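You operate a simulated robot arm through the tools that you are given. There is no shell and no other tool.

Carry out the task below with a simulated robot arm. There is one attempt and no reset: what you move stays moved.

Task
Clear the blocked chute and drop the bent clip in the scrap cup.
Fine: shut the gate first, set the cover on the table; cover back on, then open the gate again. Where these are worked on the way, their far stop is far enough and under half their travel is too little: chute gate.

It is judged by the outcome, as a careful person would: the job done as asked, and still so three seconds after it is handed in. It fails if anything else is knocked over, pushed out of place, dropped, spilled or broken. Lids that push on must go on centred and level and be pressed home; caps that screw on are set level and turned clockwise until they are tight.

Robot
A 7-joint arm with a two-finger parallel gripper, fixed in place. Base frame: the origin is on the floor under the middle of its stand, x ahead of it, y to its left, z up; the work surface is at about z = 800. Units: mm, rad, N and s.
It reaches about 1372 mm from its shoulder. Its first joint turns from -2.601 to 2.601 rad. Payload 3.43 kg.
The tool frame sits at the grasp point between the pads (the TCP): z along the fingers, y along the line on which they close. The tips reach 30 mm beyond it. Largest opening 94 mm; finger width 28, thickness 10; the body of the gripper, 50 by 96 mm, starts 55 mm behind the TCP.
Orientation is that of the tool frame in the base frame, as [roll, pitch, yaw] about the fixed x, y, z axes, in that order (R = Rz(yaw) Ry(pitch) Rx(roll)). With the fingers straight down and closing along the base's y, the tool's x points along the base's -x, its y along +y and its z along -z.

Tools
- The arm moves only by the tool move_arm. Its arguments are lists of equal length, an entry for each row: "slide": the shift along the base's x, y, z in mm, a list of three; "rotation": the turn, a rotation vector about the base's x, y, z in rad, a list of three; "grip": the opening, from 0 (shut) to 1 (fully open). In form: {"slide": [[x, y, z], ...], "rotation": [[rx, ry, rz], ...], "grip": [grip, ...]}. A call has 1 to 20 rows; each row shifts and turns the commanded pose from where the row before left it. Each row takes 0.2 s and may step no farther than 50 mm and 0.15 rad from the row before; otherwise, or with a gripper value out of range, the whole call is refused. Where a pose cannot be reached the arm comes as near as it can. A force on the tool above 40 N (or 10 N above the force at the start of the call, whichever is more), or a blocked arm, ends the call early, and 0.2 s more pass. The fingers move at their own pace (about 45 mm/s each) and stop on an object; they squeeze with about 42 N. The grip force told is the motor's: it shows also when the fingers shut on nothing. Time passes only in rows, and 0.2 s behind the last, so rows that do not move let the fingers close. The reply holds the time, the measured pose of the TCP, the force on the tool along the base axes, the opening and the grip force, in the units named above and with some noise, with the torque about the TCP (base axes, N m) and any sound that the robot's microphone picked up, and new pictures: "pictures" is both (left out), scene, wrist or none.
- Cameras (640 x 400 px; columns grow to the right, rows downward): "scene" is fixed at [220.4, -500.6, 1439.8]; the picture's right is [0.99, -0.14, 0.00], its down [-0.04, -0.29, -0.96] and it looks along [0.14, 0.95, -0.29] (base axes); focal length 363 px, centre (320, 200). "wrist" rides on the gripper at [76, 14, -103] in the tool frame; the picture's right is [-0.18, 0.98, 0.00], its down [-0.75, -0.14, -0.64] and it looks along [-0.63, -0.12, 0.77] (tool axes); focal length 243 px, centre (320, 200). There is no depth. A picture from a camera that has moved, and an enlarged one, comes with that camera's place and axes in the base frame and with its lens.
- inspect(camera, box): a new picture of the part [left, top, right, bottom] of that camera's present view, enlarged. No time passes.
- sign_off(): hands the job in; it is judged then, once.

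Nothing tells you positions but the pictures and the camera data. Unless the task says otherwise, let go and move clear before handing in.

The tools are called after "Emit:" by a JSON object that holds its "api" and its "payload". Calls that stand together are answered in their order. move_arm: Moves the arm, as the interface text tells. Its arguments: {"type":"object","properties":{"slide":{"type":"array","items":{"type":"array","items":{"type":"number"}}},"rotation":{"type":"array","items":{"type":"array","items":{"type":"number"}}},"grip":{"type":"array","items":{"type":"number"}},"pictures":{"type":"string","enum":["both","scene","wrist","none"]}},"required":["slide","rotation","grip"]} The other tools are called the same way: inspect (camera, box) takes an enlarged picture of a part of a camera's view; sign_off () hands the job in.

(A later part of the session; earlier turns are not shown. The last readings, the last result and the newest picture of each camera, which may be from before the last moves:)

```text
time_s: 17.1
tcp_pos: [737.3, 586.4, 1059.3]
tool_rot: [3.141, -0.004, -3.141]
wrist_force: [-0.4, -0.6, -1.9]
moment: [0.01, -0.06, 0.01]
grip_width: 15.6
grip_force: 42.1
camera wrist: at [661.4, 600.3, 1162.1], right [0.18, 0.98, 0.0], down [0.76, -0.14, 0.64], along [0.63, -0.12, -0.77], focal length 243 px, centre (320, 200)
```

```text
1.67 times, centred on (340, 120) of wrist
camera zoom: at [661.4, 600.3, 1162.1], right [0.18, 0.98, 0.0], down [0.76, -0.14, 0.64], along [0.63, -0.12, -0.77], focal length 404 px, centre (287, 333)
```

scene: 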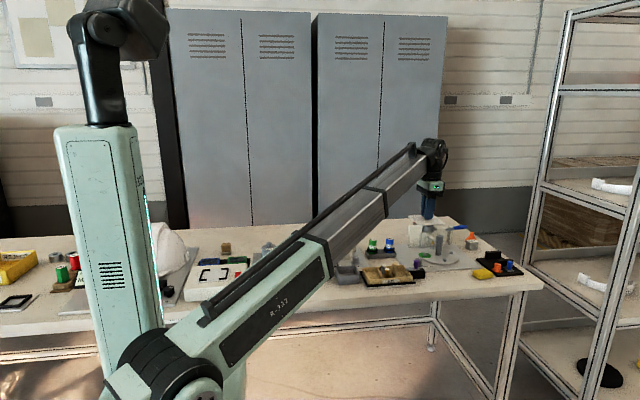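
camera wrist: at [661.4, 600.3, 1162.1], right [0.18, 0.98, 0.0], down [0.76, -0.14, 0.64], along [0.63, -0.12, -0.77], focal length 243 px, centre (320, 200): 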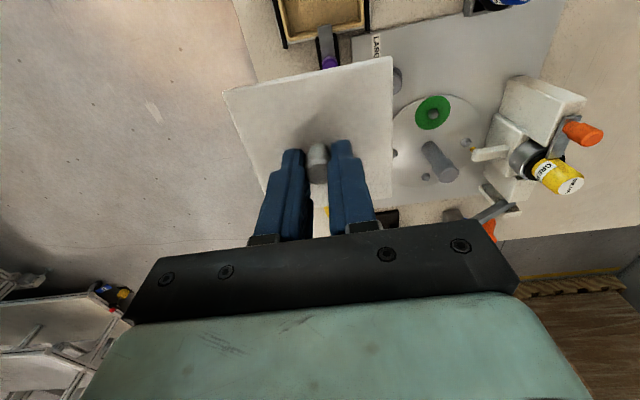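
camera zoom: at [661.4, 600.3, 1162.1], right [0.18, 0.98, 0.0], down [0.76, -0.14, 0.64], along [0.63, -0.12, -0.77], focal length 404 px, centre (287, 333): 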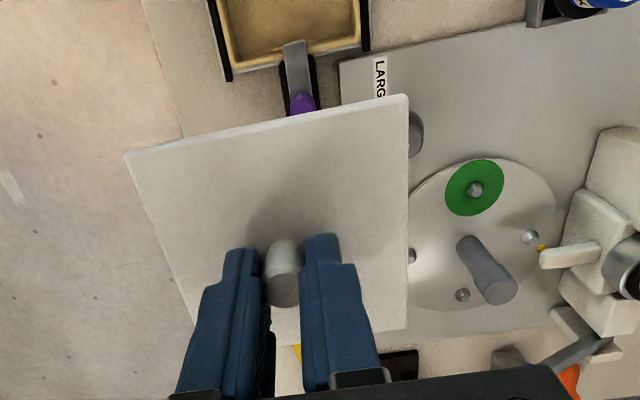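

The strip in front of the second machine's plate is clear: x about 760–937, y about 505–635. I'll centre the cover at about (845, 571) and lower most of the way.

Emit:
{"api": "move_arm", "payload": {"slide": [[36, -5, 0], [36, -5, 0], [36, -5, 0], [0, 0, -40], [0, 0, -40], [0, 0, -40], [0, 0, -40], [0, 0, -25]], "rotation": [[0, 0, 0], [0, 0, 0], [0, 0, 0], [0, 0, 0], [0, 0, 0], [0, 0, 0], [0, 0, 0], [0, 0, 0]], "grip": [0.12, 0.12, 0.12, 0.12, 0.12, 0.12, 0.12, 0.12]}}

Emit:
{"api": "inspect", "payload": {"camera": "scene", "box": [400, 200, 540, 310]}}

Emit:
{"api": "inspect", "payload": {"camera": "wrist", "box": [200, 0, 460, 250]}}

```text
time_s: 18.9
tcp_pos: [845.6, 570.5, 875.6]
tool_rot: [3.14, -0.004, -3.139]
wrist_force: [-0.3, 0.5, -1.3]
moment: [-0.02, 0.0, 0.02]
grip_width: 15.8
grip_force: 41.7
camera wrist: at [770.2, 585.1, 978.3], right [0.18, 0.98, 0.0], down [0.76, -0.14, 0.64], along [0.63, -0.12, -0.77], focal length 243 px, centre (320, 200)
```

scene: 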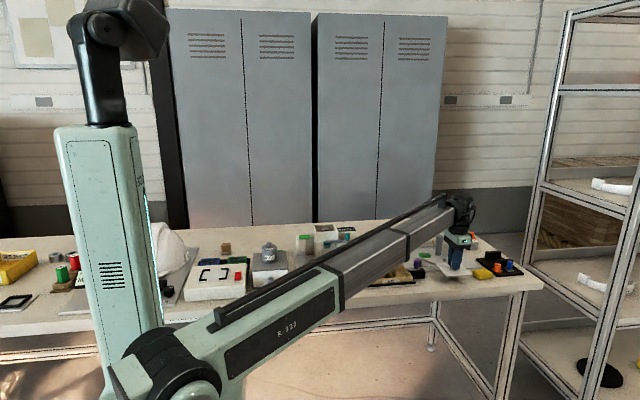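
wrist: 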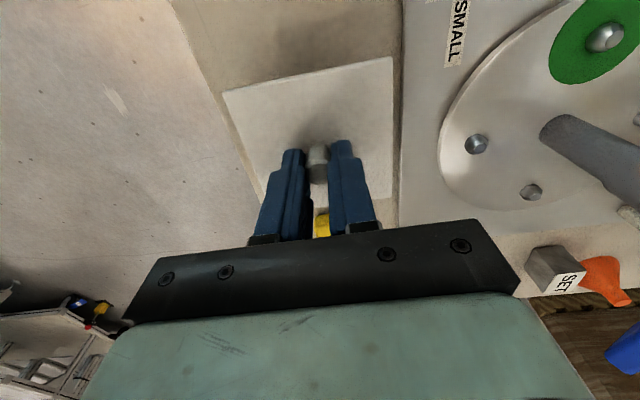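

```text
3.64 times, centred on (470, 255) of scene
camera zoom: at [220.4, -500.6, 1439.8], right [0.99, -0.14, 0.0], down [-0.04, -0.29, -0.96], along [0.14, 0.95, -0.29], focal length 1321 px, centre (-226, 0)
```

zoom: 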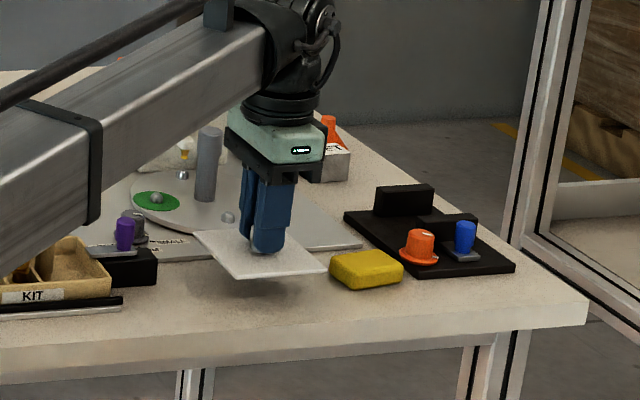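

```text
1.60 times, centred on (330, 125) of wrist
camera zoom: at [770.2, 585.1, 978.3], right [0.18, 0.98, 0.0], down [0.76, -0.14, 0.64], along [0.63, -0.12, -0.77], focal length 388 px, centre (304, 320)
```

zoom: 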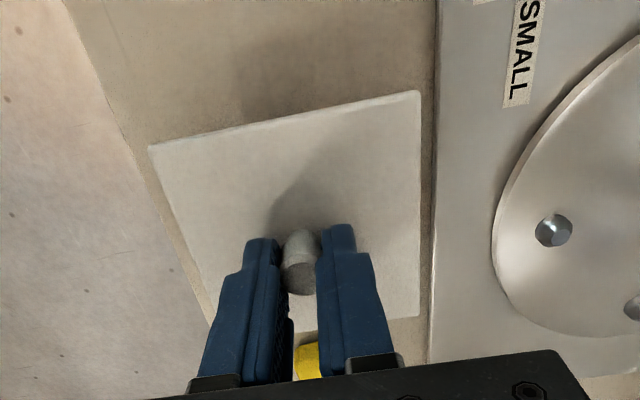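

The cover hangs level over the strip; I'll shift it 6 mm toward the front edge to centre it in the gap, then lower toward the table.

Emit:
{"api": "move_arm", "payload": {"slide": [[0, -3, -5], [0, -3, -7], [0, 0, -8], [0, 0, -5], [0, 0, -3]], "rotation": [[0, 0, 0], [0, 0, 0], [0, 0, 0], [0, 0, 0], [0, 0, 0]], "grip": [0.12, 0.12, 0.12, 0.12, 0.12], "pictures": "wrist"}}

Emit:
{"api": "inspect", "payload": {"camera": "scene", "box": [425, 230, 505, 290]}}

```text
time_s: 20.1
tcp_pos: [844.1, 564.0, 846.5]
tool_rot: [3.14, -0.004, -3.139]
wrist_force: [0.3, -0.3, -0.6]
moment: [0.01, -0.01, 0.0]
grip_width: 15.6
grip_force: 42.2
camera wrist: at [769.2, 578.6, 949.1], right [0.18, 0.98, 0.0], down [0.76, -0.14, 0.64], along [0.63, -0.12, -0.77], focal length 243 px, centre (320, 200)
```

wrist: 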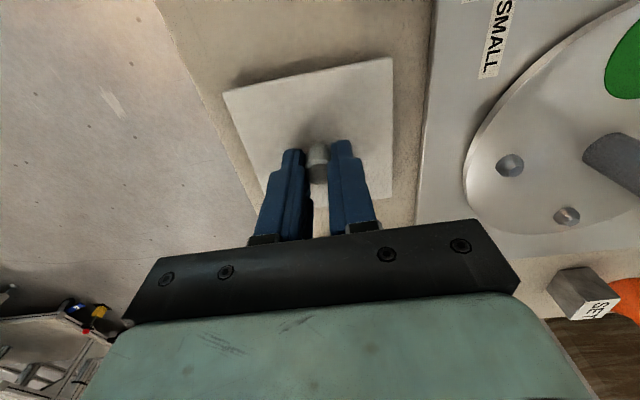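

```text
6.67 times, centred on (465, 260) of scene
camera zoom: at [220.4, -500.6, 1439.8], right [0.99, -0.14, 0.0], down [-0.04, -0.29, -0.96], along [0.14, 0.95, -0.29], focal length 2421 px, centre (-647, -200)
```

zoom: 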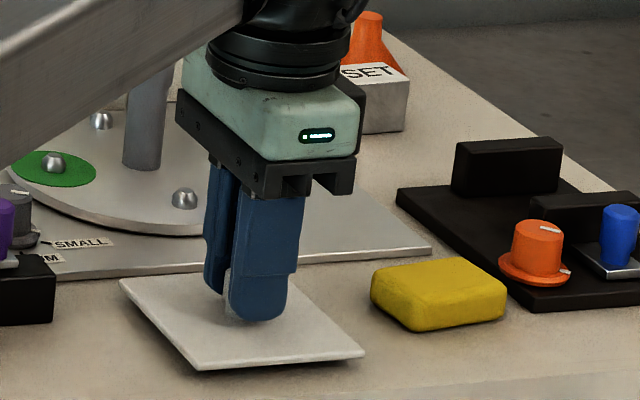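

The cover is now just above the table; I'll go down in 2 mm steps until it touches.

Emit:
{"api": "move_arm", "payload": {"slide": [[0, 0, -2], [0, 0, -2]], "rotation": [[0, 0, 0], [0, 0, 0]], "grip": [0.12, 0.12], "pictures": "none"}}

```text
time_s: 20.6
tcp_pos: [845.2, 563.5, 845.2]
tool_rot: [3.138, -0.002, -3.14]
wrist_force: [0.3, -0.7, 11.7]
moment: [-0.17, 0.14, -0.01]
grip_width: 15.9
grip_force: 42.6
```

Contact at 11.7 N, so the cover is resting on the table. I'll relieve the pressure, open, and lift straight up.

Emit:
{"api": "move_arm", "payload": {"slide": [[0, 0, 1], [0, 0, 0], [0, 0, 0], [0, 0, 20], [0, 0, 40], [0, 0, 50], [0, 0, 50]], "rotation": [[0, 0, 0], [0, 0, 0], [0, 0, 0], [0, 0, 0], [0, 0, 0], [0, 0, 0], [0, 0, 0]], "grip": [0.12, 0.4, 0.4, 0.4, 0.4, 0.4, 0.4]}}

Emit:
{"api": "inspect", "payload": {"camera": "scene", "box": [425, 230, 505, 290]}}

Emit:
{"api": "inspect", "payload": {"camera": "scene", "box": [290, 200, 390, 290]}}

Emit:
{"api": "inspect", "payload": {"camera": "wrist", "box": [180, 0, 440, 220]}}

```text
time_s: 22.2
tcp_pos: [844.2, 562.2, 999.6]
tool_rot: [3.14, -0.004, -3.139]
wrist_force: [-0.2, 0.4, -1.0]
moment: [-0.04, 0.0, 0.02]
grip_width: 37.7
grip_force: 0.1
camera wrist: at [768.0, 578.0, 1102.6], right [0.18, 0.98, 0.0], down [0.76, -0.14, 0.64], along [0.63, -0.12, -0.77], focal length 243 px, centre (320, 200)
```

scene: 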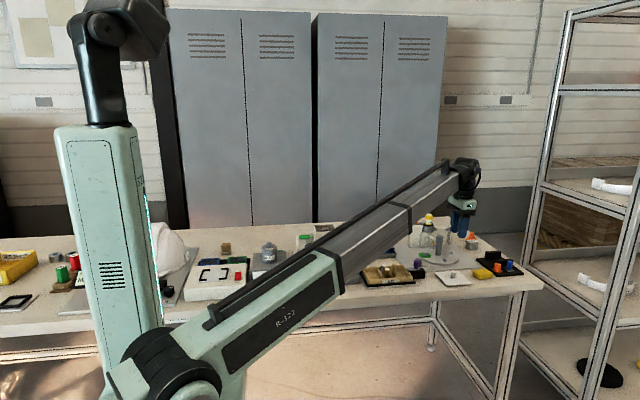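
wrist: 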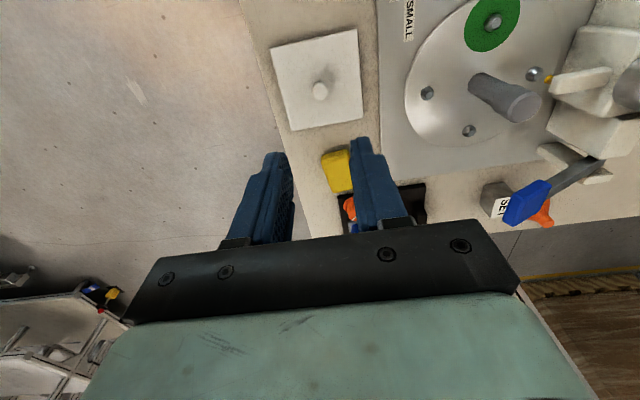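

```text
6.67 times, centred on (465, 260) of scene
camera zoom: at [220.4, -500.6, 1439.8], right [0.99, -0.14, 0.0], down [-0.04, -0.29, -0.96], along [0.14, 0.95, -0.29], focal length 2421 px, centre (-647, -200)
```

zoom: 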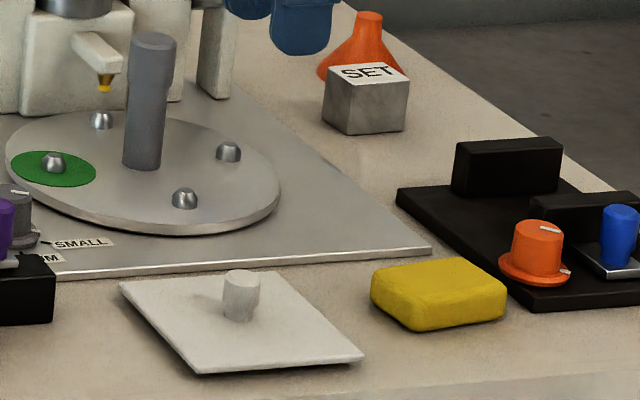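

```text
4.44 times, centred on (340, 245) of scene
camera zoom: at [220.4, -500.6, 1439.8], right [0.99, -0.14, 0.0], down [-0.04, -0.29, -0.96], along [0.14, 0.95, -0.29], focal length 1614 px, centre (231, 0)
```

zoom: 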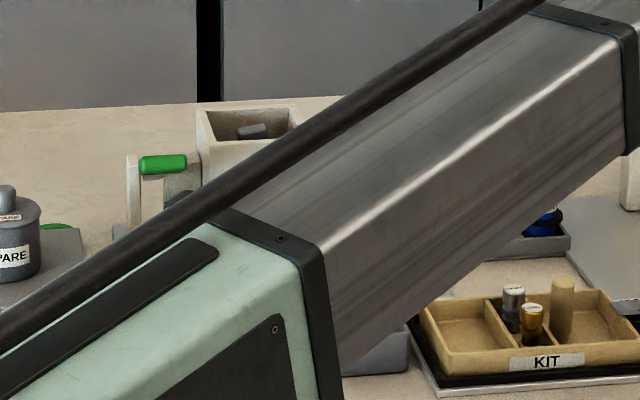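

```text
1.82 times, centred on (310, 110) of wrist
camera zoom: at [768.0, 578.0, 1102.6], right [0.18, 0.98, 0.0], down [0.76, -0.14, 0.64], along [0.63, -0.12, -0.77], focal length 441 px, centre (338, 364)
```

zoom: 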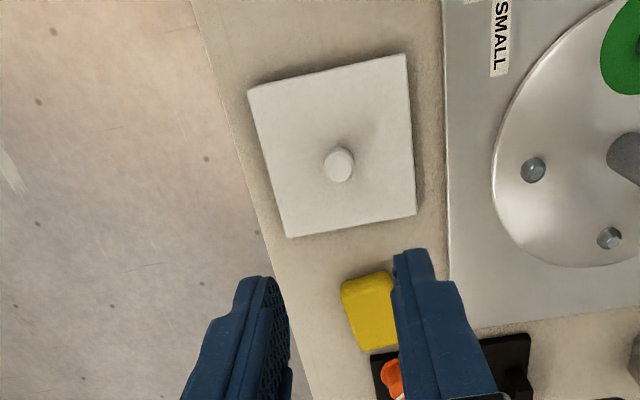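

The cover is resting flat on the table, gripped point about (845, 563.7). Now I'll return along the same path and look down into the open hopper.

Emit:
{"api": "move_arm", "payload": {"slide": [[0, 0, 30], [0, 0, 30], [-45, 5, 0], [-45, 5, 0], [-45, 10, 0], [-45, 10, 0], [-45, 10, 0], [-40, 20, 0], [-35, 30, 0], [-25, 40, 0], [-25, 40, 0], [-25, 40, 0], [-20, 40, 0], [-40, 10, 0], [-40, 10, 0], [-30, 10, 0]], "rotation": [[0, 0, 0], [0, 0, 0], [0, 0, 0], [0, 0, 0], [0, 0, 0], [0, 0, 0], [0, 0, 0], [0, 0, 0], [0, 0, 0], [0, 0, 0], [0, 0, 0], [0, 0, 0], [0, 0, 0], [0, 0, 0], [0, 0, 0], [0, 0, 0]], "grip": [0.4, 0.4, 0.4, 0.4, 0.4, 0.4, 0.4, 0.4, 0.4, 0.4, 0.4, 0.4, 0.4, 0.4, 0.4, 0.4]}}

Emit:
{"api": "inspect", "payload": {"camera": "wrist", "box": [220, 80, 420, 230]}}

Emit:
{"api": "inspect", "payload": {"camera": "scene", "box": [290, 200, 390, 290]}}

```text
time_s: 25.6
tcp_pos: [340.0, 843.1, 1062.1]
tool_rot: [3.14, -0.003, -3.141]
wrist_force: [0.1, 0.8, -0.6]
moment: [0.01, 0.03, -0.01]
grip_width: 37.6
grip_force: 0.1
camera wrist: at [264.0, 857.8, 1164.5], right [0.18, 0.98, 0.0], down [0.76, -0.14, 0.64], along [0.63, -0.12, -0.77], focal length 243 px, centre (320, 200)
```

scene: 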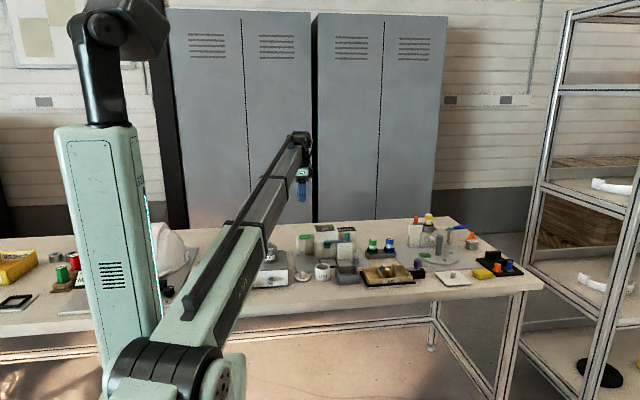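
wrist: 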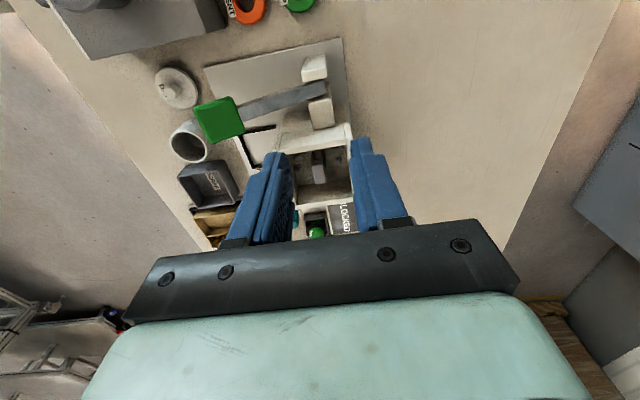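

```text
2.67 times, centred on (320, 155) of wrist
camera zoom: at [264.0, 857.8, 1164.5], right [0.18, 0.98, 0.0], down [0.76, -0.14, 0.64], along [0.63, -0.12, -0.77], focal length 647 px, centre (320, 320)
```

zoom: 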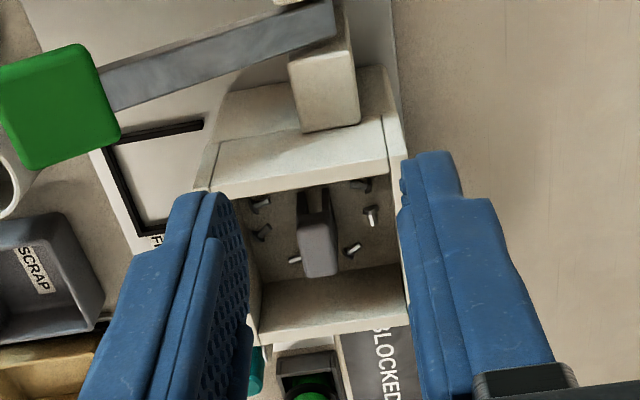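

```text
4.44 times, centred on (340, 245) of scene
camera zoom: at [220.4, -500.6, 1439.8], right [0.99, -0.14, 0.0], down [-0.04, -0.29, -0.96], along [0.14, 0.95, -0.29], focal length 1614 px, centre (231, 0)
```

zoom: 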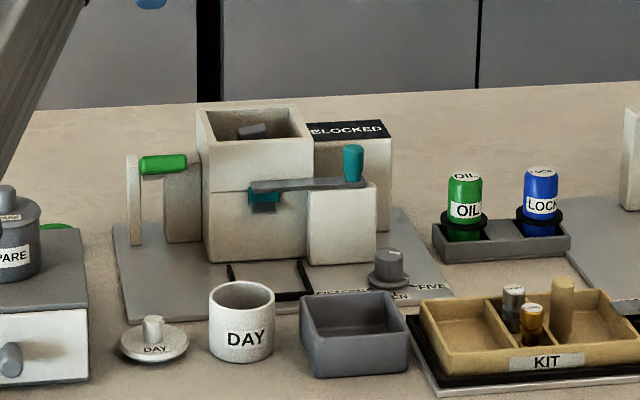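

Inside the hopper there's a grey piece with two prongs (the bent clip) and several loose small screws around it. I'll move so the camera looks nearly straight down into the hopper.

Emit:
{"api": "move_arm", "payload": {"slide": [[40, -7, 0], [40, -7, -20], [35, -7, -30]], "rotation": [[0, 0, 0], [0, 0, 0], [0, 0, 0]], "grip": [0.4, 0.4, 0.4], "pictures": "wrist"}}

Emit:
{"api": "inspect", "payload": {"camera": "wrist", "box": [220, 10, 420, 150]}}

```text
time_s: 26.4
tcp_pos: [453.5, 820.6, 1013.4]
tool_rot: [3.14, -0.004, -3.14]
wrist_force: [-0.2, 0.7, 0.6]
moment: [0.01, 0.0, 0.0]
grip_width: 37.4
grip_force: 0.0
camera wrist: at [377.5, 836.8, 1116.4], right [0.18, 0.98, 0.0], down [0.76, -0.14, 0.64], along [0.63, -0.12, -0.77], focal length 243 px, centre (320, 200)
```

wrist: 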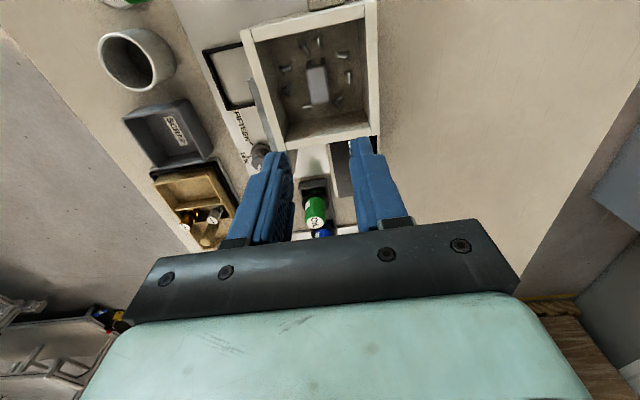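

```text
2.86 times, centred on (320, 80) of wrist
camera zoom: at [377.5, 836.8, 1116.4], right [0.18, 0.98, 0.0], down [0.76, -0.14, 0.64], along [0.63, -0.12, -0.77], focal length 693 px, centre (320, 543)
```

zoom: 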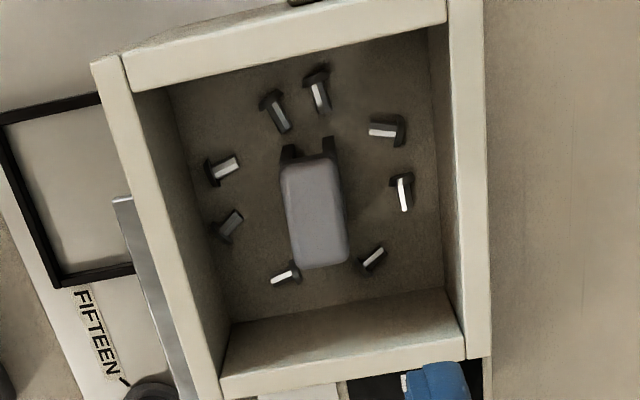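

The clip's body top is about 25×15 mm at z≈910, centred near (430, 827). The small screws lie on the hopper floor at about z 885. I'll move over the clip and check it between the open fingers.

Emit:
{"api": "move_arm", "payload": {"slide": [[-12, 3, -10], [-11.5, 3.4, -18]], "rotation": [[0, 0, 0], [0, 0, 0]], "grip": [0.45, 0.45], "pictures": "wrist"}}

Emit:
{"api": "inspect", "payload": {"camera": "wrist", "box": [220, 60, 420, 240]}}

Emit:
{"api": "inspect", "payload": {"camera": "scene", "box": [300, 200, 360, 260]}}

```text
time_s: 27.1
tcp_pos: [430.5, 827.9, 985.3]
tool_rot: [3.14, -0.003, -3.139]
wrist_force: [0.1, 0.1, -0.5]
moment: [-0.03, 0.0, 0.02]
grip_width: 42.4
grip_force: 0.0
camera wrist: at [355.1, 843.5, 1087.3], right [0.18, 0.98, 0.0], down [0.76, -0.14, 0.64], along [0.63, -0.12, -0.77], focal length 243 px, centre (320, 200)
```

wrist: 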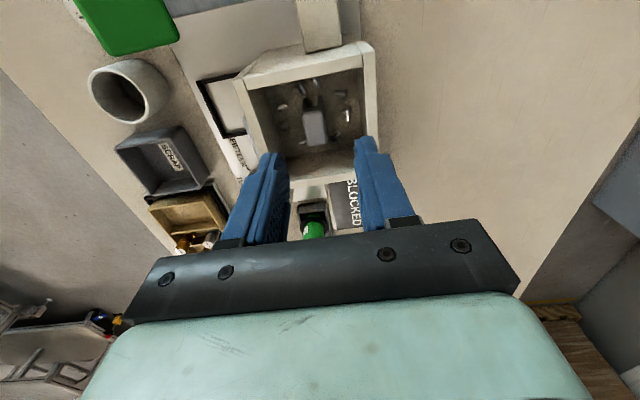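

```text
2.22 times, centred on (320, 150) of wrist
camera zoom: at [355.1, 843.5, 1087.3], right [0.18, 0.98, 0.0], down [0.76, -0.14, 0.64], along [0.63, -0.12, -0.77], focal length 539 px, centre (320, 311)
```

zoom: 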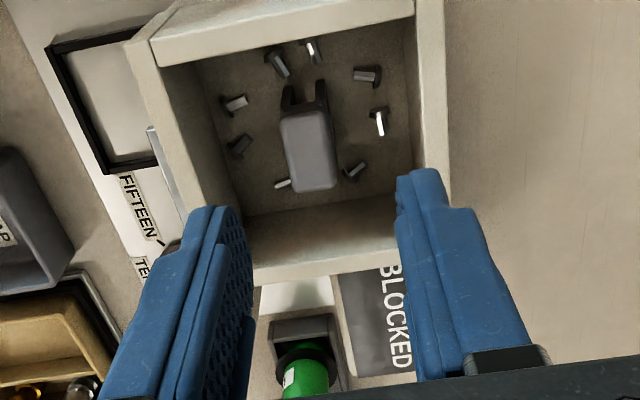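

```text
6.67 times, centred on (330, 230) of scene
camera zoom: at [220.4, -500.6, 1439.8], right [0.99, -0.14, 0.0], down [-0.04, -0.29, -0.96], along [0.14, 0.95, -0.29], focal length 2421 px, centre (253, 0)
```

zoom: 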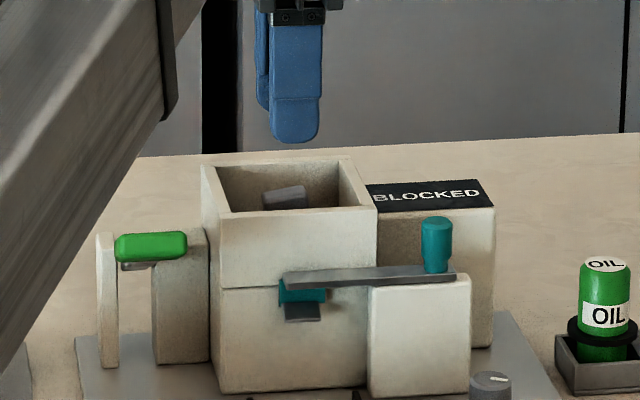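

The clip is centred at about (431, 826) with its top near z 910. I'll narrow the opening so the fingers fit inside the hopper and lower, keeping the tips above the screws.

Emit:
{"api": "move_arm", "payload": {"slide": [[0.5, -1.5, -10], [0, 0, -20], [0, 0, -15], [0, 0, -5]], "rotation": [[0, 0, 0], [0, 0, 0], [0, 0, 0], [0, 0, 0]], "grip": [0.36, 0.36, 0.36, 0.36]}}

Emit:
{"api": "inspect", "payload": {"camera": "wrist", "box": [220, 60, 420, 240]}}

Emit:
{"api": "inspect", "payload": {"camera": "scene", "box": [300, 200, 360, 260]}}

```text
time_s: 28.1
tcp_pos: [432.2, 829.0, 934.7]
tool_rot: [3.14, -0.004, -3.14]
wrist_force: [-0.1, 0.2, 0.4]
moment: [-0.01, -0.01, 0.01]
grip_width: 33.6
grip_force: 0.0
camera wrist: at [357.3, 842.6, 1037.4], right [0.18, 0.98, 0.0], down [0.76, -0.14, 0.64], along [0.63, -0.12, -0.77], focal length 243 px, centre (320, 200)
```

scene: 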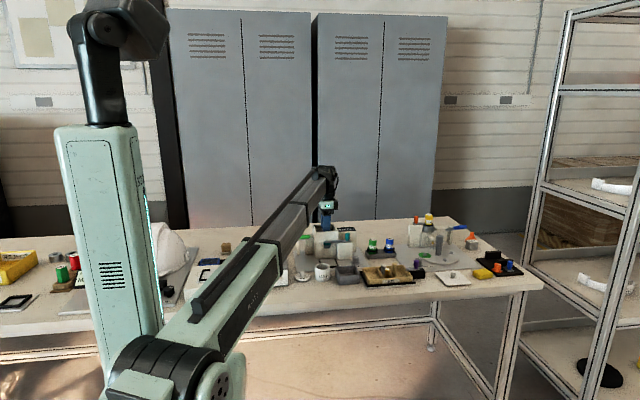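
wrist: 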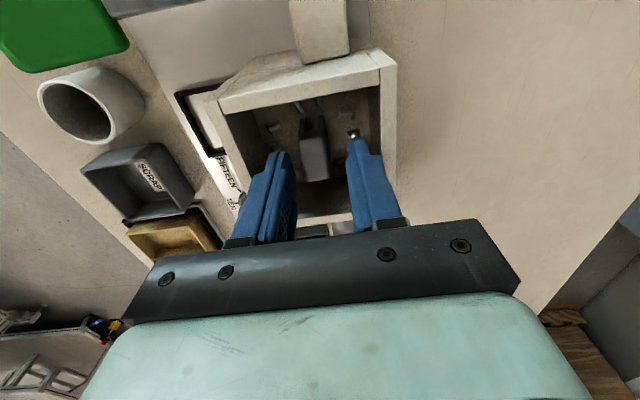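

```text
2.22 times, centred on (320, 150) of wrist
camera zoom: at [357.3, 842.6, 1037.4], right [0.18, 0.98, 0.0], down [0.76, -0.14, 0.64], along [0.63, -0.12, -0.77], focal length 539 px, centre (320, 311)
```

zoom: 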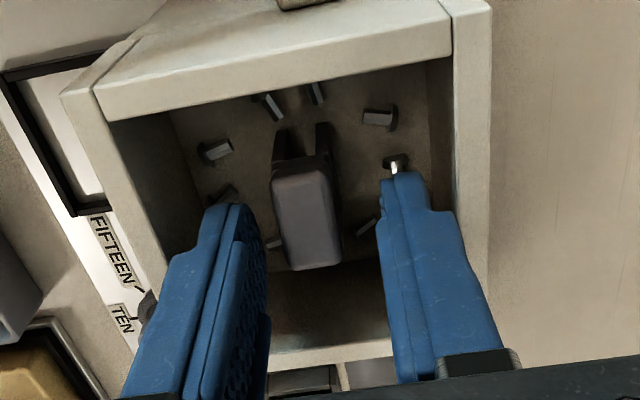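

```text
6.67 times, centred on (330, 230) of scene
camera zoom: at [220.4, -500.6, 1439.8], right [0.99, -0.14, 0.0], down [-0.04, -0.29, -0.96], along [0.14, 0.95, -0.29], focal length 2421 px, centre (253, 0)
```

zoom: 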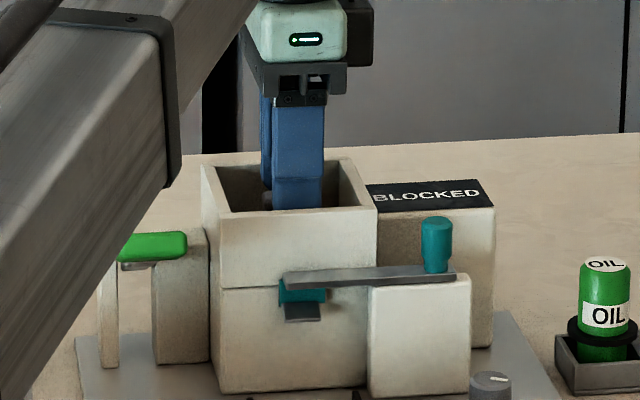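

The clip is between the fingers. I'll shift about 2 mm toward −y, narrow the gap, lower another 8 mm, and then close.

Emit:
{"api": "move_arm", "payload": {"slide": [[0, -2, 0], [0, 0, -4], [0, 0, -4]], "rotation": [[0, 0, 0], [0, 0, 0], [0, 0, 0]], "grip": [0.29, 0.29, 0.29], "pictures": "wrist"}}

Emit:
{"api": "inspect", "payload": {"camera": "wrist", "box": [240, 80, 400, 220]}}

```text
time_s: 28.9
tcp_pos: [432.5, 826.5, 927.3]
tool_rot: [3.141, -0.002, -3.141]
wrist_force: [0.0, -0.3, -0.1]
moment: [0.0, 0.0, -0.02]
grip_width: 27.2
grip_force: 0.0
camera wrist: at [356.6, 841.0, 1030.5], right [0.18, 0.98, 0.0], down [0.76, -0.14, 0.64], along [0.63, -0.12, -0.77], focal length 243 px, centre (320, 200)
```

wrist: 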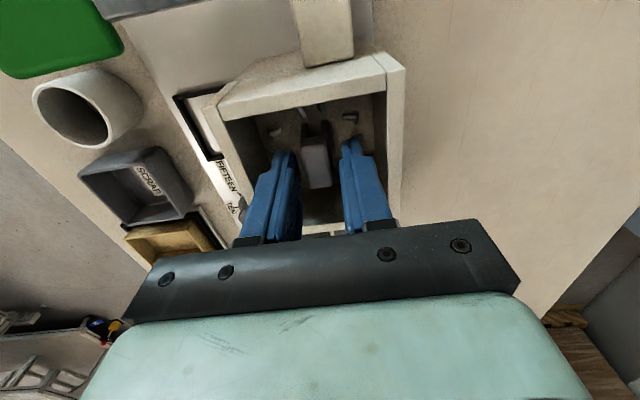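

```text
2.86 times, centred on (320, 150) of wrist
camera zoom: at [356.6, 841.0, 1030.5], right [0.18, 0.98, 0.0], down [0.76, -0.14, 0.64], along [0.63, -0.12, -0.77], focal length 693 px, centre (320, 343)
```

zoom: 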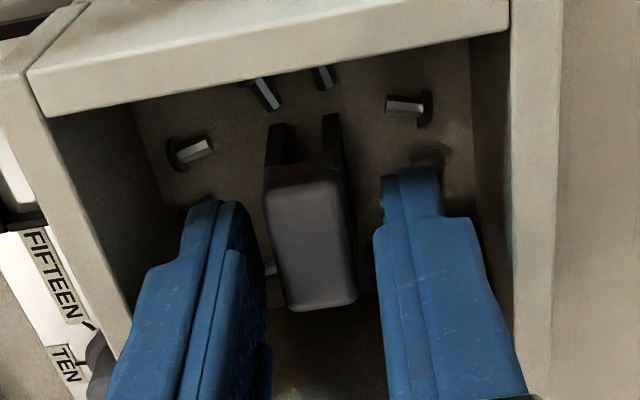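

The fingers are either side of the clip's body, with the screws clear. Closing on the clip.

Emit:
{"api": "move_arm", "payload": {"slide": [[0, 0, 0], [0, 0, 0], [0, 0, 0]], "rotation": [[0, 0, 0], [0, 0, 0], [0, 0, 0]], "grip": [0.1, 0.1, 0.1], "pictures": "wrist"}}

Emit:
{"api": "inspect", "payload": {"camera": "wrist", "box": [240, 80, 400, 220]}}

```text
time_s: 29.6
tcp_pos: [432.1, 826.2, 928.0]
tool_rot: [3.139, -0.003, -3.14]
wrist_force: [-0.4, 0.1, 0.6]
moment: [-0.02, 0.04, 0.03]
grip_width: 14.4
grip_force: 42.0
camera wrist: at [356.6, 841.0, 1030.6], right [0.18, 0.98, 0.0], down [0.76, -0.14, 0.64], along [0.63, -0.12, -0.77], focal length 243 px, centre (320, 200)
```

wrist: 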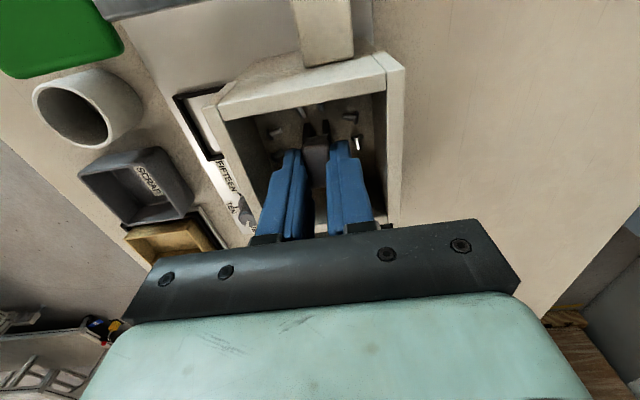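

```text
2.86 times, centred on (320, 150) of wrist
camera zoom: at [356.6, 841.0, 1030.6], right [0.18, 0.98, 0.0], down [0.76, -0.14, 0.64], along [0.63, -0.12, -0.77], focal length 693 px, centre (320, 343)
```

zoom: 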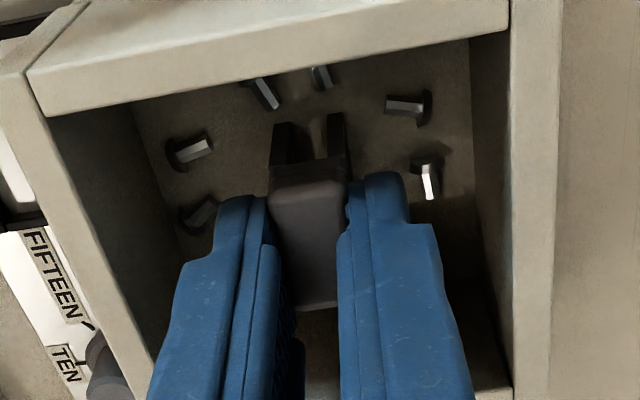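

Gripped the clip at 14.4 mm with the screws undisturbed. I'll lift it slowly and watch the forces.

Emit:
{"api": "move_arm", "payload": {"slide": [[0, 0, 3], [0, 0, 5], [0, 0, 8], [0, 0, 12], [0, 0, 15], [0, 0, 20]], "rotation": [[0, 0, 0], [0, 0, 0], [0, 0, 0], [0, 0, 0], [0, 0, 0], [0, 0, 0]], "grip": [0.1, 0.1, 0.1, 0.1, 0.1, 0.1]}}

Emit:
{"api": "inspect", "payload": {"camera": "wrist", "box": [220, 60, 420, 240]}}

Emit:
{"api": "inspect", "payload": {"camera": "scene", "box": [290, 180, 370, 260]}}

```text
time_s: 31.1
tcp_pos: [433.3, 826.7, 990.5]
tool_rot: [3.14, -0.002, -3.139]
wrist_force: [0.6, 0.1, -0.3]
moment: [0.02, -0.01, -0.03]
grip_width: 14.6
grip_force: 42.6
camera wrist: at [357.4, 841.2, 1093.2], right [0.18, 0.98, 0.0], down [0.76, -0.14, 0.64], along [0.63, -0.12, -0.77], focal length 243 px, centre (320, 200)
```

scene: 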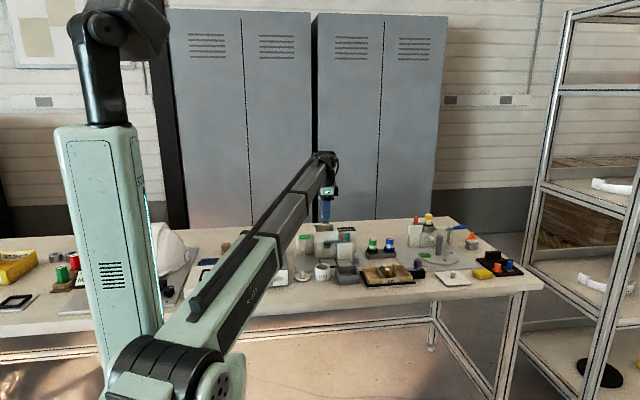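
wrist: 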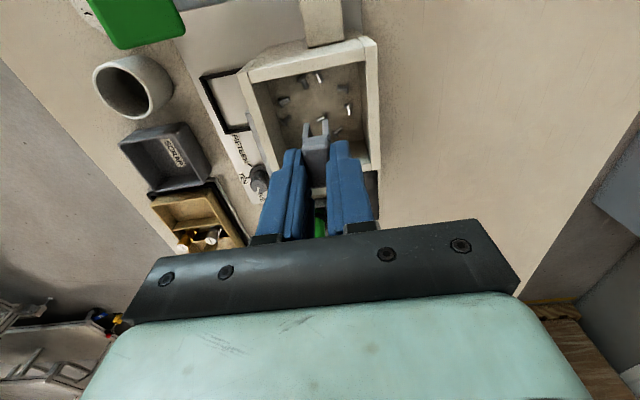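

```text
2.22 times, centred on (320, 150) of wrist
camera zoom: at [357.4, 841.2, 1093.2], right [0.18, 0.98, 0.0], down [0.76, -0.14, 0.64], along [0.63, -0.12, -0.77], focal length 539 px, centre (320, 311)
```

zoom: 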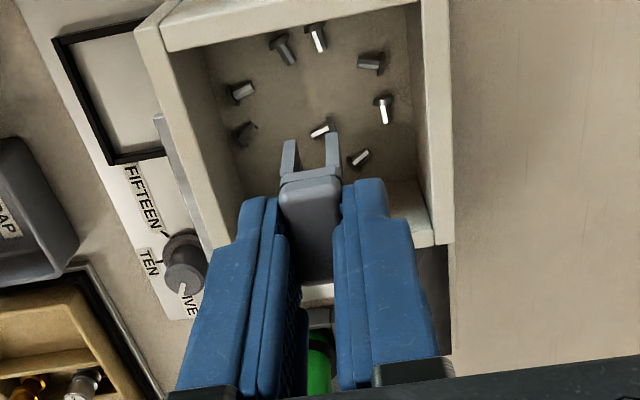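

```text
5.00 times, centred on (330, 220) of scene
camera zoom: at [220.4, -500.6, 1439.8], right [0.99, -0.14, 0.0], down [-0.04, -0.29, -0.96], along [0.14, 0.95, -0.29], focal length 1816 px, centre (270, 100)
```

zoom: 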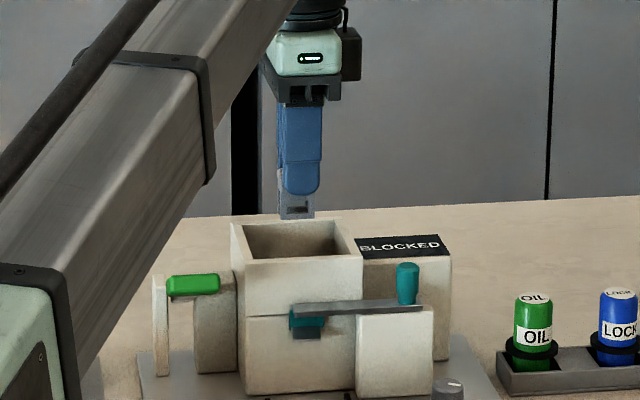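

The clip is out and the screws stayed in the hopper. Before carrying it over, I'll look closely at the scrap cup to fix its position.

Emit:
{"api": "inspect", "payload": {"camera": "wrist", "box": [90, 40, 250, 260]}}

Emit:
{"api": "inspect", "payload": {"camera": "scene", "box": [310, 240, 390, 300]}}

```text
1.82 times, centred on (170, 150) of wrist
camera zoom: at [357.4, 841.2, 1093.2], right [0.18, 0.98, 0.0], down [0.76, -0.14, 0.64], along [0.63, -0.12, -0.77], focal length 441 px, centre (593, 291)
```

zoom: 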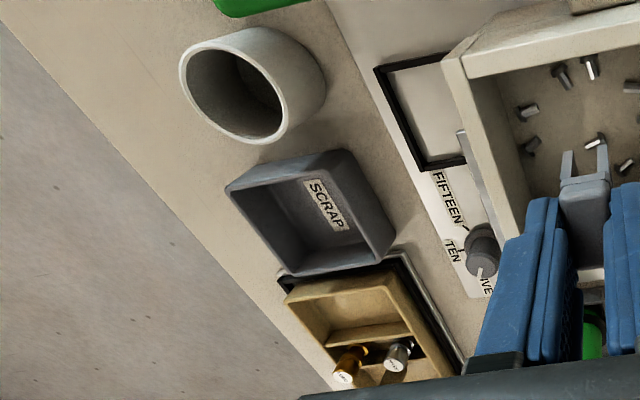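

```text
6.67 times, centred on (350, 270) of scene
camera zoom: at [220.4, -500.6, 1439.8], right [0.99, -0.14, 0.0], down [-0.04, -0.29, -0.96], along [0.14, 0.95, -0.29], focal length 2421 px, centre (120, -267)
```

zoom: 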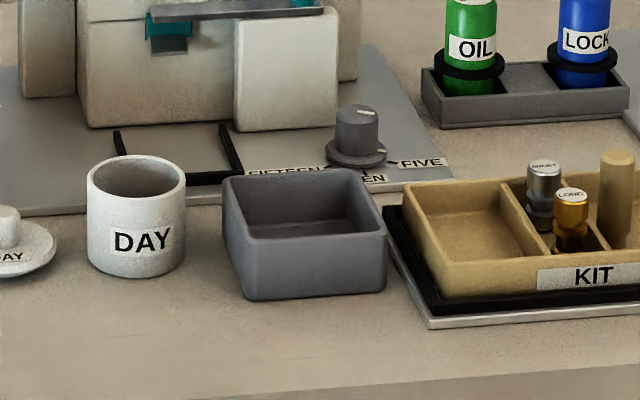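

The scrap cup's rim is centred about (475, 622), rim near z 833, and the hanging clip reaches about 52 mm below the TCP. I'll raise, carry the clip over, and come down part way.

Emit:
{"api": "move_arm", "payload": {"slide": [[0, 0, 25], [6, -40, 0], [9, -41, 0], [9, -41, 0], [9, -41, 0], [9, -41, 0], [0, 0, -40], [0, 0, -40], [0, 0, -25]], "rotation": [[0, 0, 0], [0, 0, 0], [0, 0, 0], [0, 0, 0], [0, 0, 0], [0, 0, 0], [0, 0, 0], [0, 0, 0], [0, 0, 0]], "grip": [0.1, 0.1, 0.1, 0.1, 0.1, 0.1, 0.1, 0.1, 0.1]}}

Emit:
{"api": "inspect", "payload": {"camera": "wrist", "box": [200, 40, 440, 240]}}

Emit:
{"api": "inspect", "payload": {"camera": "scene", "box": [300, 220, 400, 300]}}

```text
time_s: 33.0
tcp_pos: [475.7, 623.9, 910.0]
tool_rot: [3.14, -0.002, -3.14]
wrist_force: [-0.4, -0.3, -0.5]
moment: [0.04, 0.02, -0.04]
grip_width: 14.4
grip_force: 41.9
camera wrist: at [399.8, 637.9, 1012.8], right [0.18, 0.98, 0.0], down [0.76, -0.14, 0.64], along [0.63, -0.12, -0.77], focal length 243 px, centre (320, 200)
```

scene: 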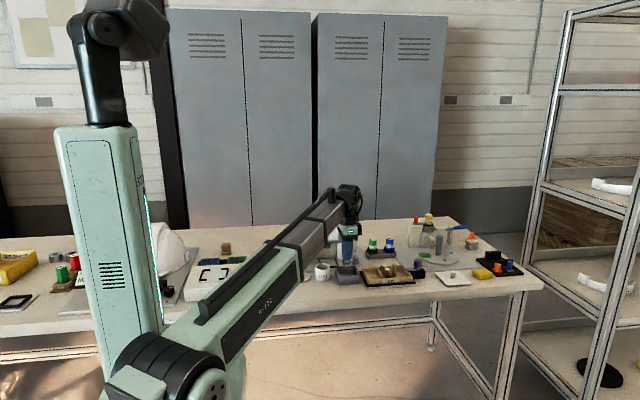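
wrist: 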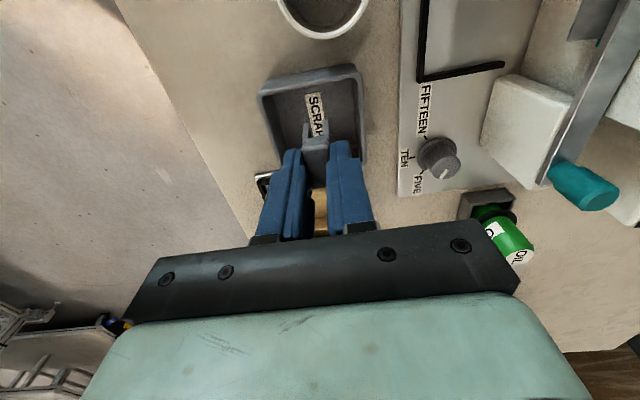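

```text
2.00 times, centred on (320, 140) of wrist
camera zoom: at [399.8, 637.9, 1012.8], right [0.18, 0.98, 0.0], down [0.76, -0.14, 0.64], along [0.63, -0.12, -0.77], focal length 485 px, centre (320, 320)
```

zoom: 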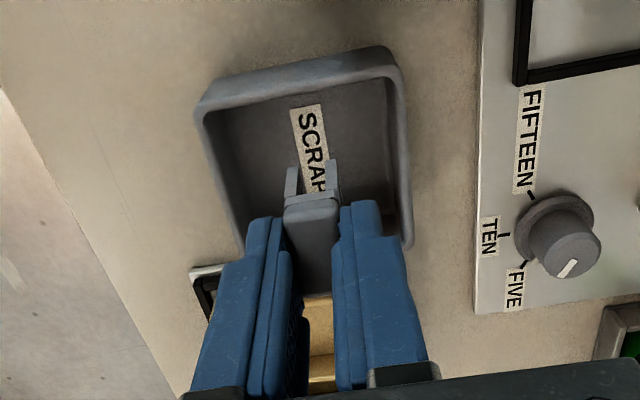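

```text
5.00 times, centred on (350, 260) of scene
camera zoom: at [220.4, -500.6, 1439.8], right [0.99, -0.14, 0.0], down [-0.04, -0.29, -0.96], along [0.14, 0.95, -0.29], focal length 1816 px, centre (170, -100)
```

zoom: 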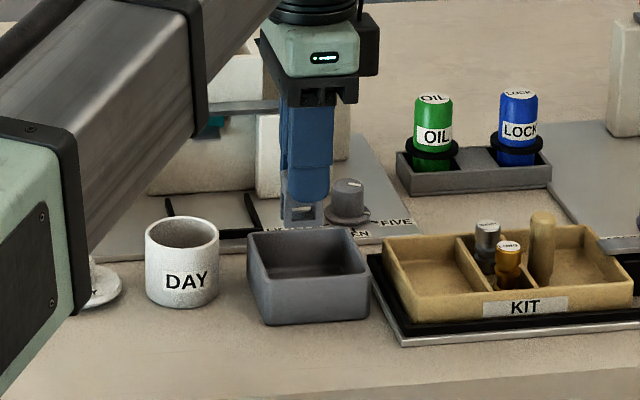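

The clip hangs directly over the scrap cup (x 441–514, y 586–656). I'll lower it to just above the cup floor.

Emit:
{"api": "move_arm", "payload": {"slide": [[1, -2, -15], [0, 0, -15], [0, 0, -10], [0, 0, -5]], "rotation": [[0, 0, 0], [0, 0, 0], [0, 0, 0], [0, 0, 0]], "grip": [0.1, 0.1, 0.1, 0.1], "pictures": "wrist"}}

Emit:
{"api": "inspect", "payload": {"camera": "scene", "box": [310, 230, 390, 290]}}

Emit:
{"api": "inspect", "payload": {"camera": "wrist", "box": [200, 40, 440, 240]}}

```text
time_s: 34.0
tcp_pos: [474.1, 621.3, 866.4]
tool_rot: [3.14, -0.003, -3.14]
wrist_force: [-0.3, 0.0, -0.4]
moment: [-0.02, -0.02, 0.0]
grip_width: 14.3
grip_force: 41.9
camera wrist: at [399.6, 634.6, 968.0], right [0.18, 0.98, 0.0], down [0.76, -0.14, 0.64], along [0.63, -0.12, -0.77], focal length 243 px, centre (320, 200)
```

wrist: 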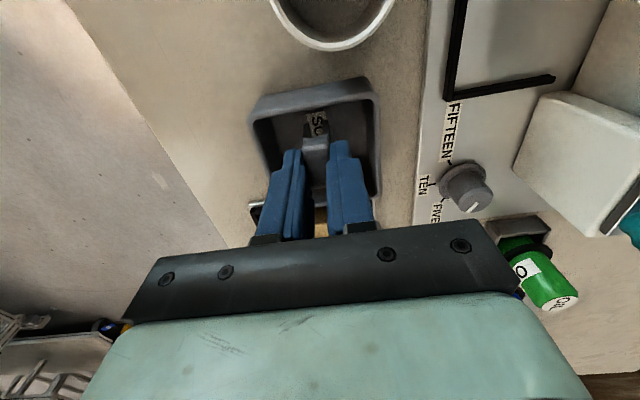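

```text
6.67 times, centred on (350, 260) of scene
camera zoom: at [220.4, -500.6, 1439.8], right [0.99, -0.14, 0.0], down [-0.04, -0.29, -0.96], along [0.14, 0.95, -0.29], focal length 2421 px, centre (120, -200)
```

zoom: 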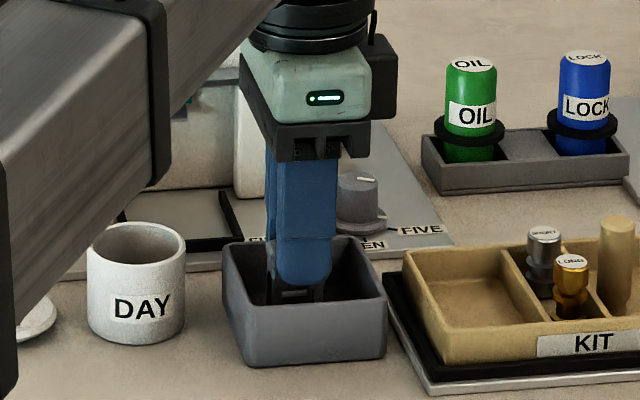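

```text
2.00 times, centred on (320, 140) of wrist
camera zoom: at [399.6, 634.6, 968.0], right [0.18, 0.98, 0.0], down [0.76, -0.14, 0.64], along [0.63, -0.12, -0.77], focal length 485 px, centre (320, 320)
```

zoom: 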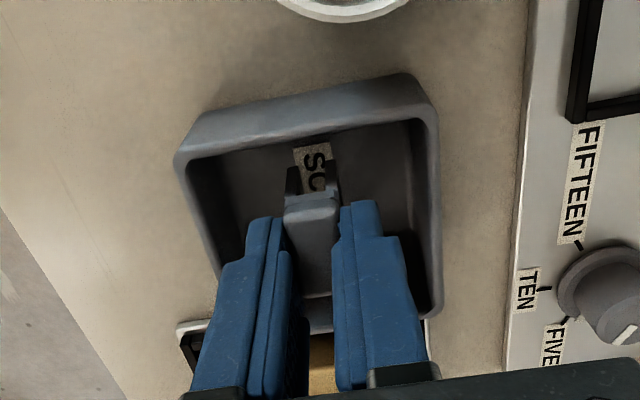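

The clip is inside the cup walls. A few more millimetres down before I let go.

Emit:
{"api": "move_arm", "payload": {"slide": [[0, 0, -3], [0, 0, -3]], "rotation": [[0, 0, 0], [0, 0, 0]], "grip": [0.1, 0.1], "pictures": "none"}}

```text
time_s: 34.6
tcp_pos: [474.2, 619.1, 858.4]
tool_rot: [3.138, -0.004, -3.139]
wrist_force: [0.3, 0.4, -0.5]
moment: [0.0, 0.01, 0.0]
grip_width: 14.5
grip_force: 42.3
```

No contact yet, and the clip is only a few millimetres off the cup floor. Releasing it and lifting straight up.

Emit:
{"api": "move_arm", "payload": {"slide": [[0, 0, -2], [0, 0, 0], [0, 0, 0], [0, 0, 0], [0, 0, 15], [0, 0, 30], [0, 0, 50], [0, 0, 50]], "rotation": [[0, 0, 0], [0, 0, 0], [0, 0, 0], [0, 0, 0], [0, 0, 0], [0, 0, 0], [0, 0, 0], [0, 0, 0]], "grip": [0.1, 0.2, 0.3, 0.32, 0.32, 0.32, 0.32, 0.32]}}

Emit:
{"api": "inspect", "payload": {"camera": "scene", "box": [310, 230, 390, 290]}}

Emit:
{"api": "inspect", "payload": {"camera": "wrist", "box": [200, 20, 440, 220]}}

```text
time_s: 36.5
tcp_pos: [472.6, 619.3, 1000.0]
tool_rot: [3.139, -0.004, -3.141]
wrist_force: [0.6, -0.8, -0.9]
moment: [-0.03, 0.02, -0.01]
grip_width: 30.2
grip_force: 0.1
camera wrist: at [397.7, 635.8, 1103.0], right [0.18, 0.98, 0.0], down [0.76, -0.14, 0.64], along [0.63, -0.12, -0.77], focal length 243 px, centre (320, 200)
```

scene: 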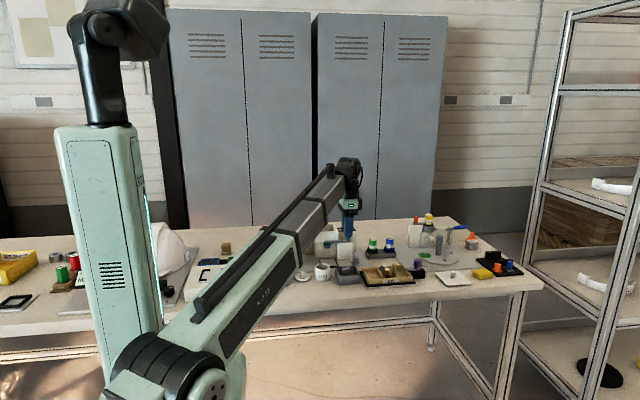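
wrist: 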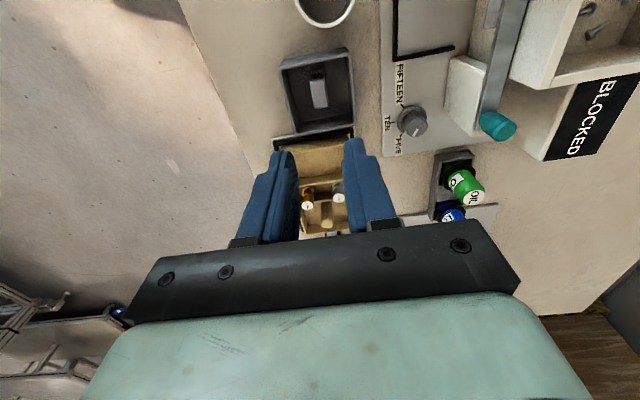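

```text
6.67 times, centred on (350, 260) of scene
camera zoom: at [220.4, -500.6, 1439.8], right [0.99, -0.14, 0.0], down [-0.04, -0.29, -0.96], along [0.14, 0.95, -0.29], focal length 2421 px, centre (120, -200)
```

zoom: 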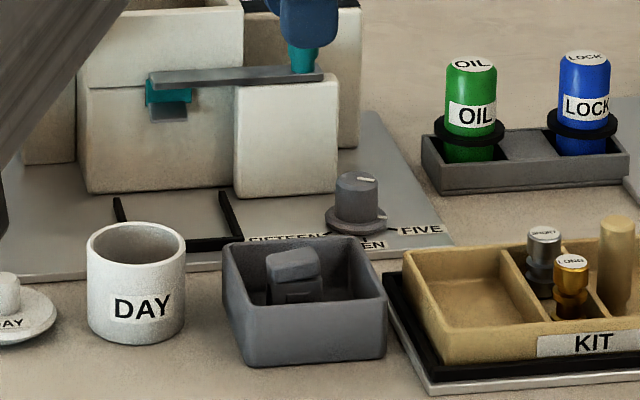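

```text
2.00 times, centred on (320, 120) of wrist
camera zoom: at [397.7, 635.8, 1103.0], right [0.18, 0.98, 0.0], down [0.76, -0.14, 0.64], along [0.63, -0.12, -0.77], focal length 485 px, centre (320, 360)
```

zoom: 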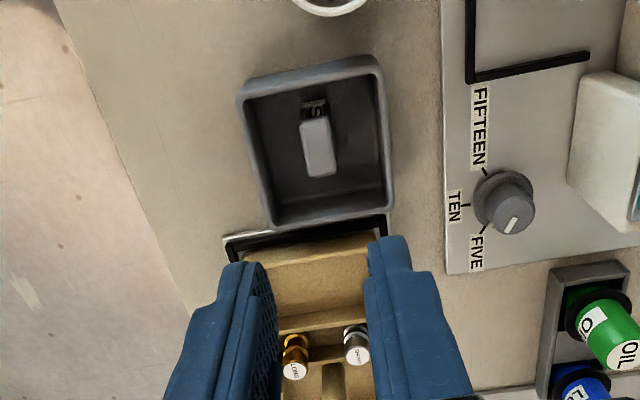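

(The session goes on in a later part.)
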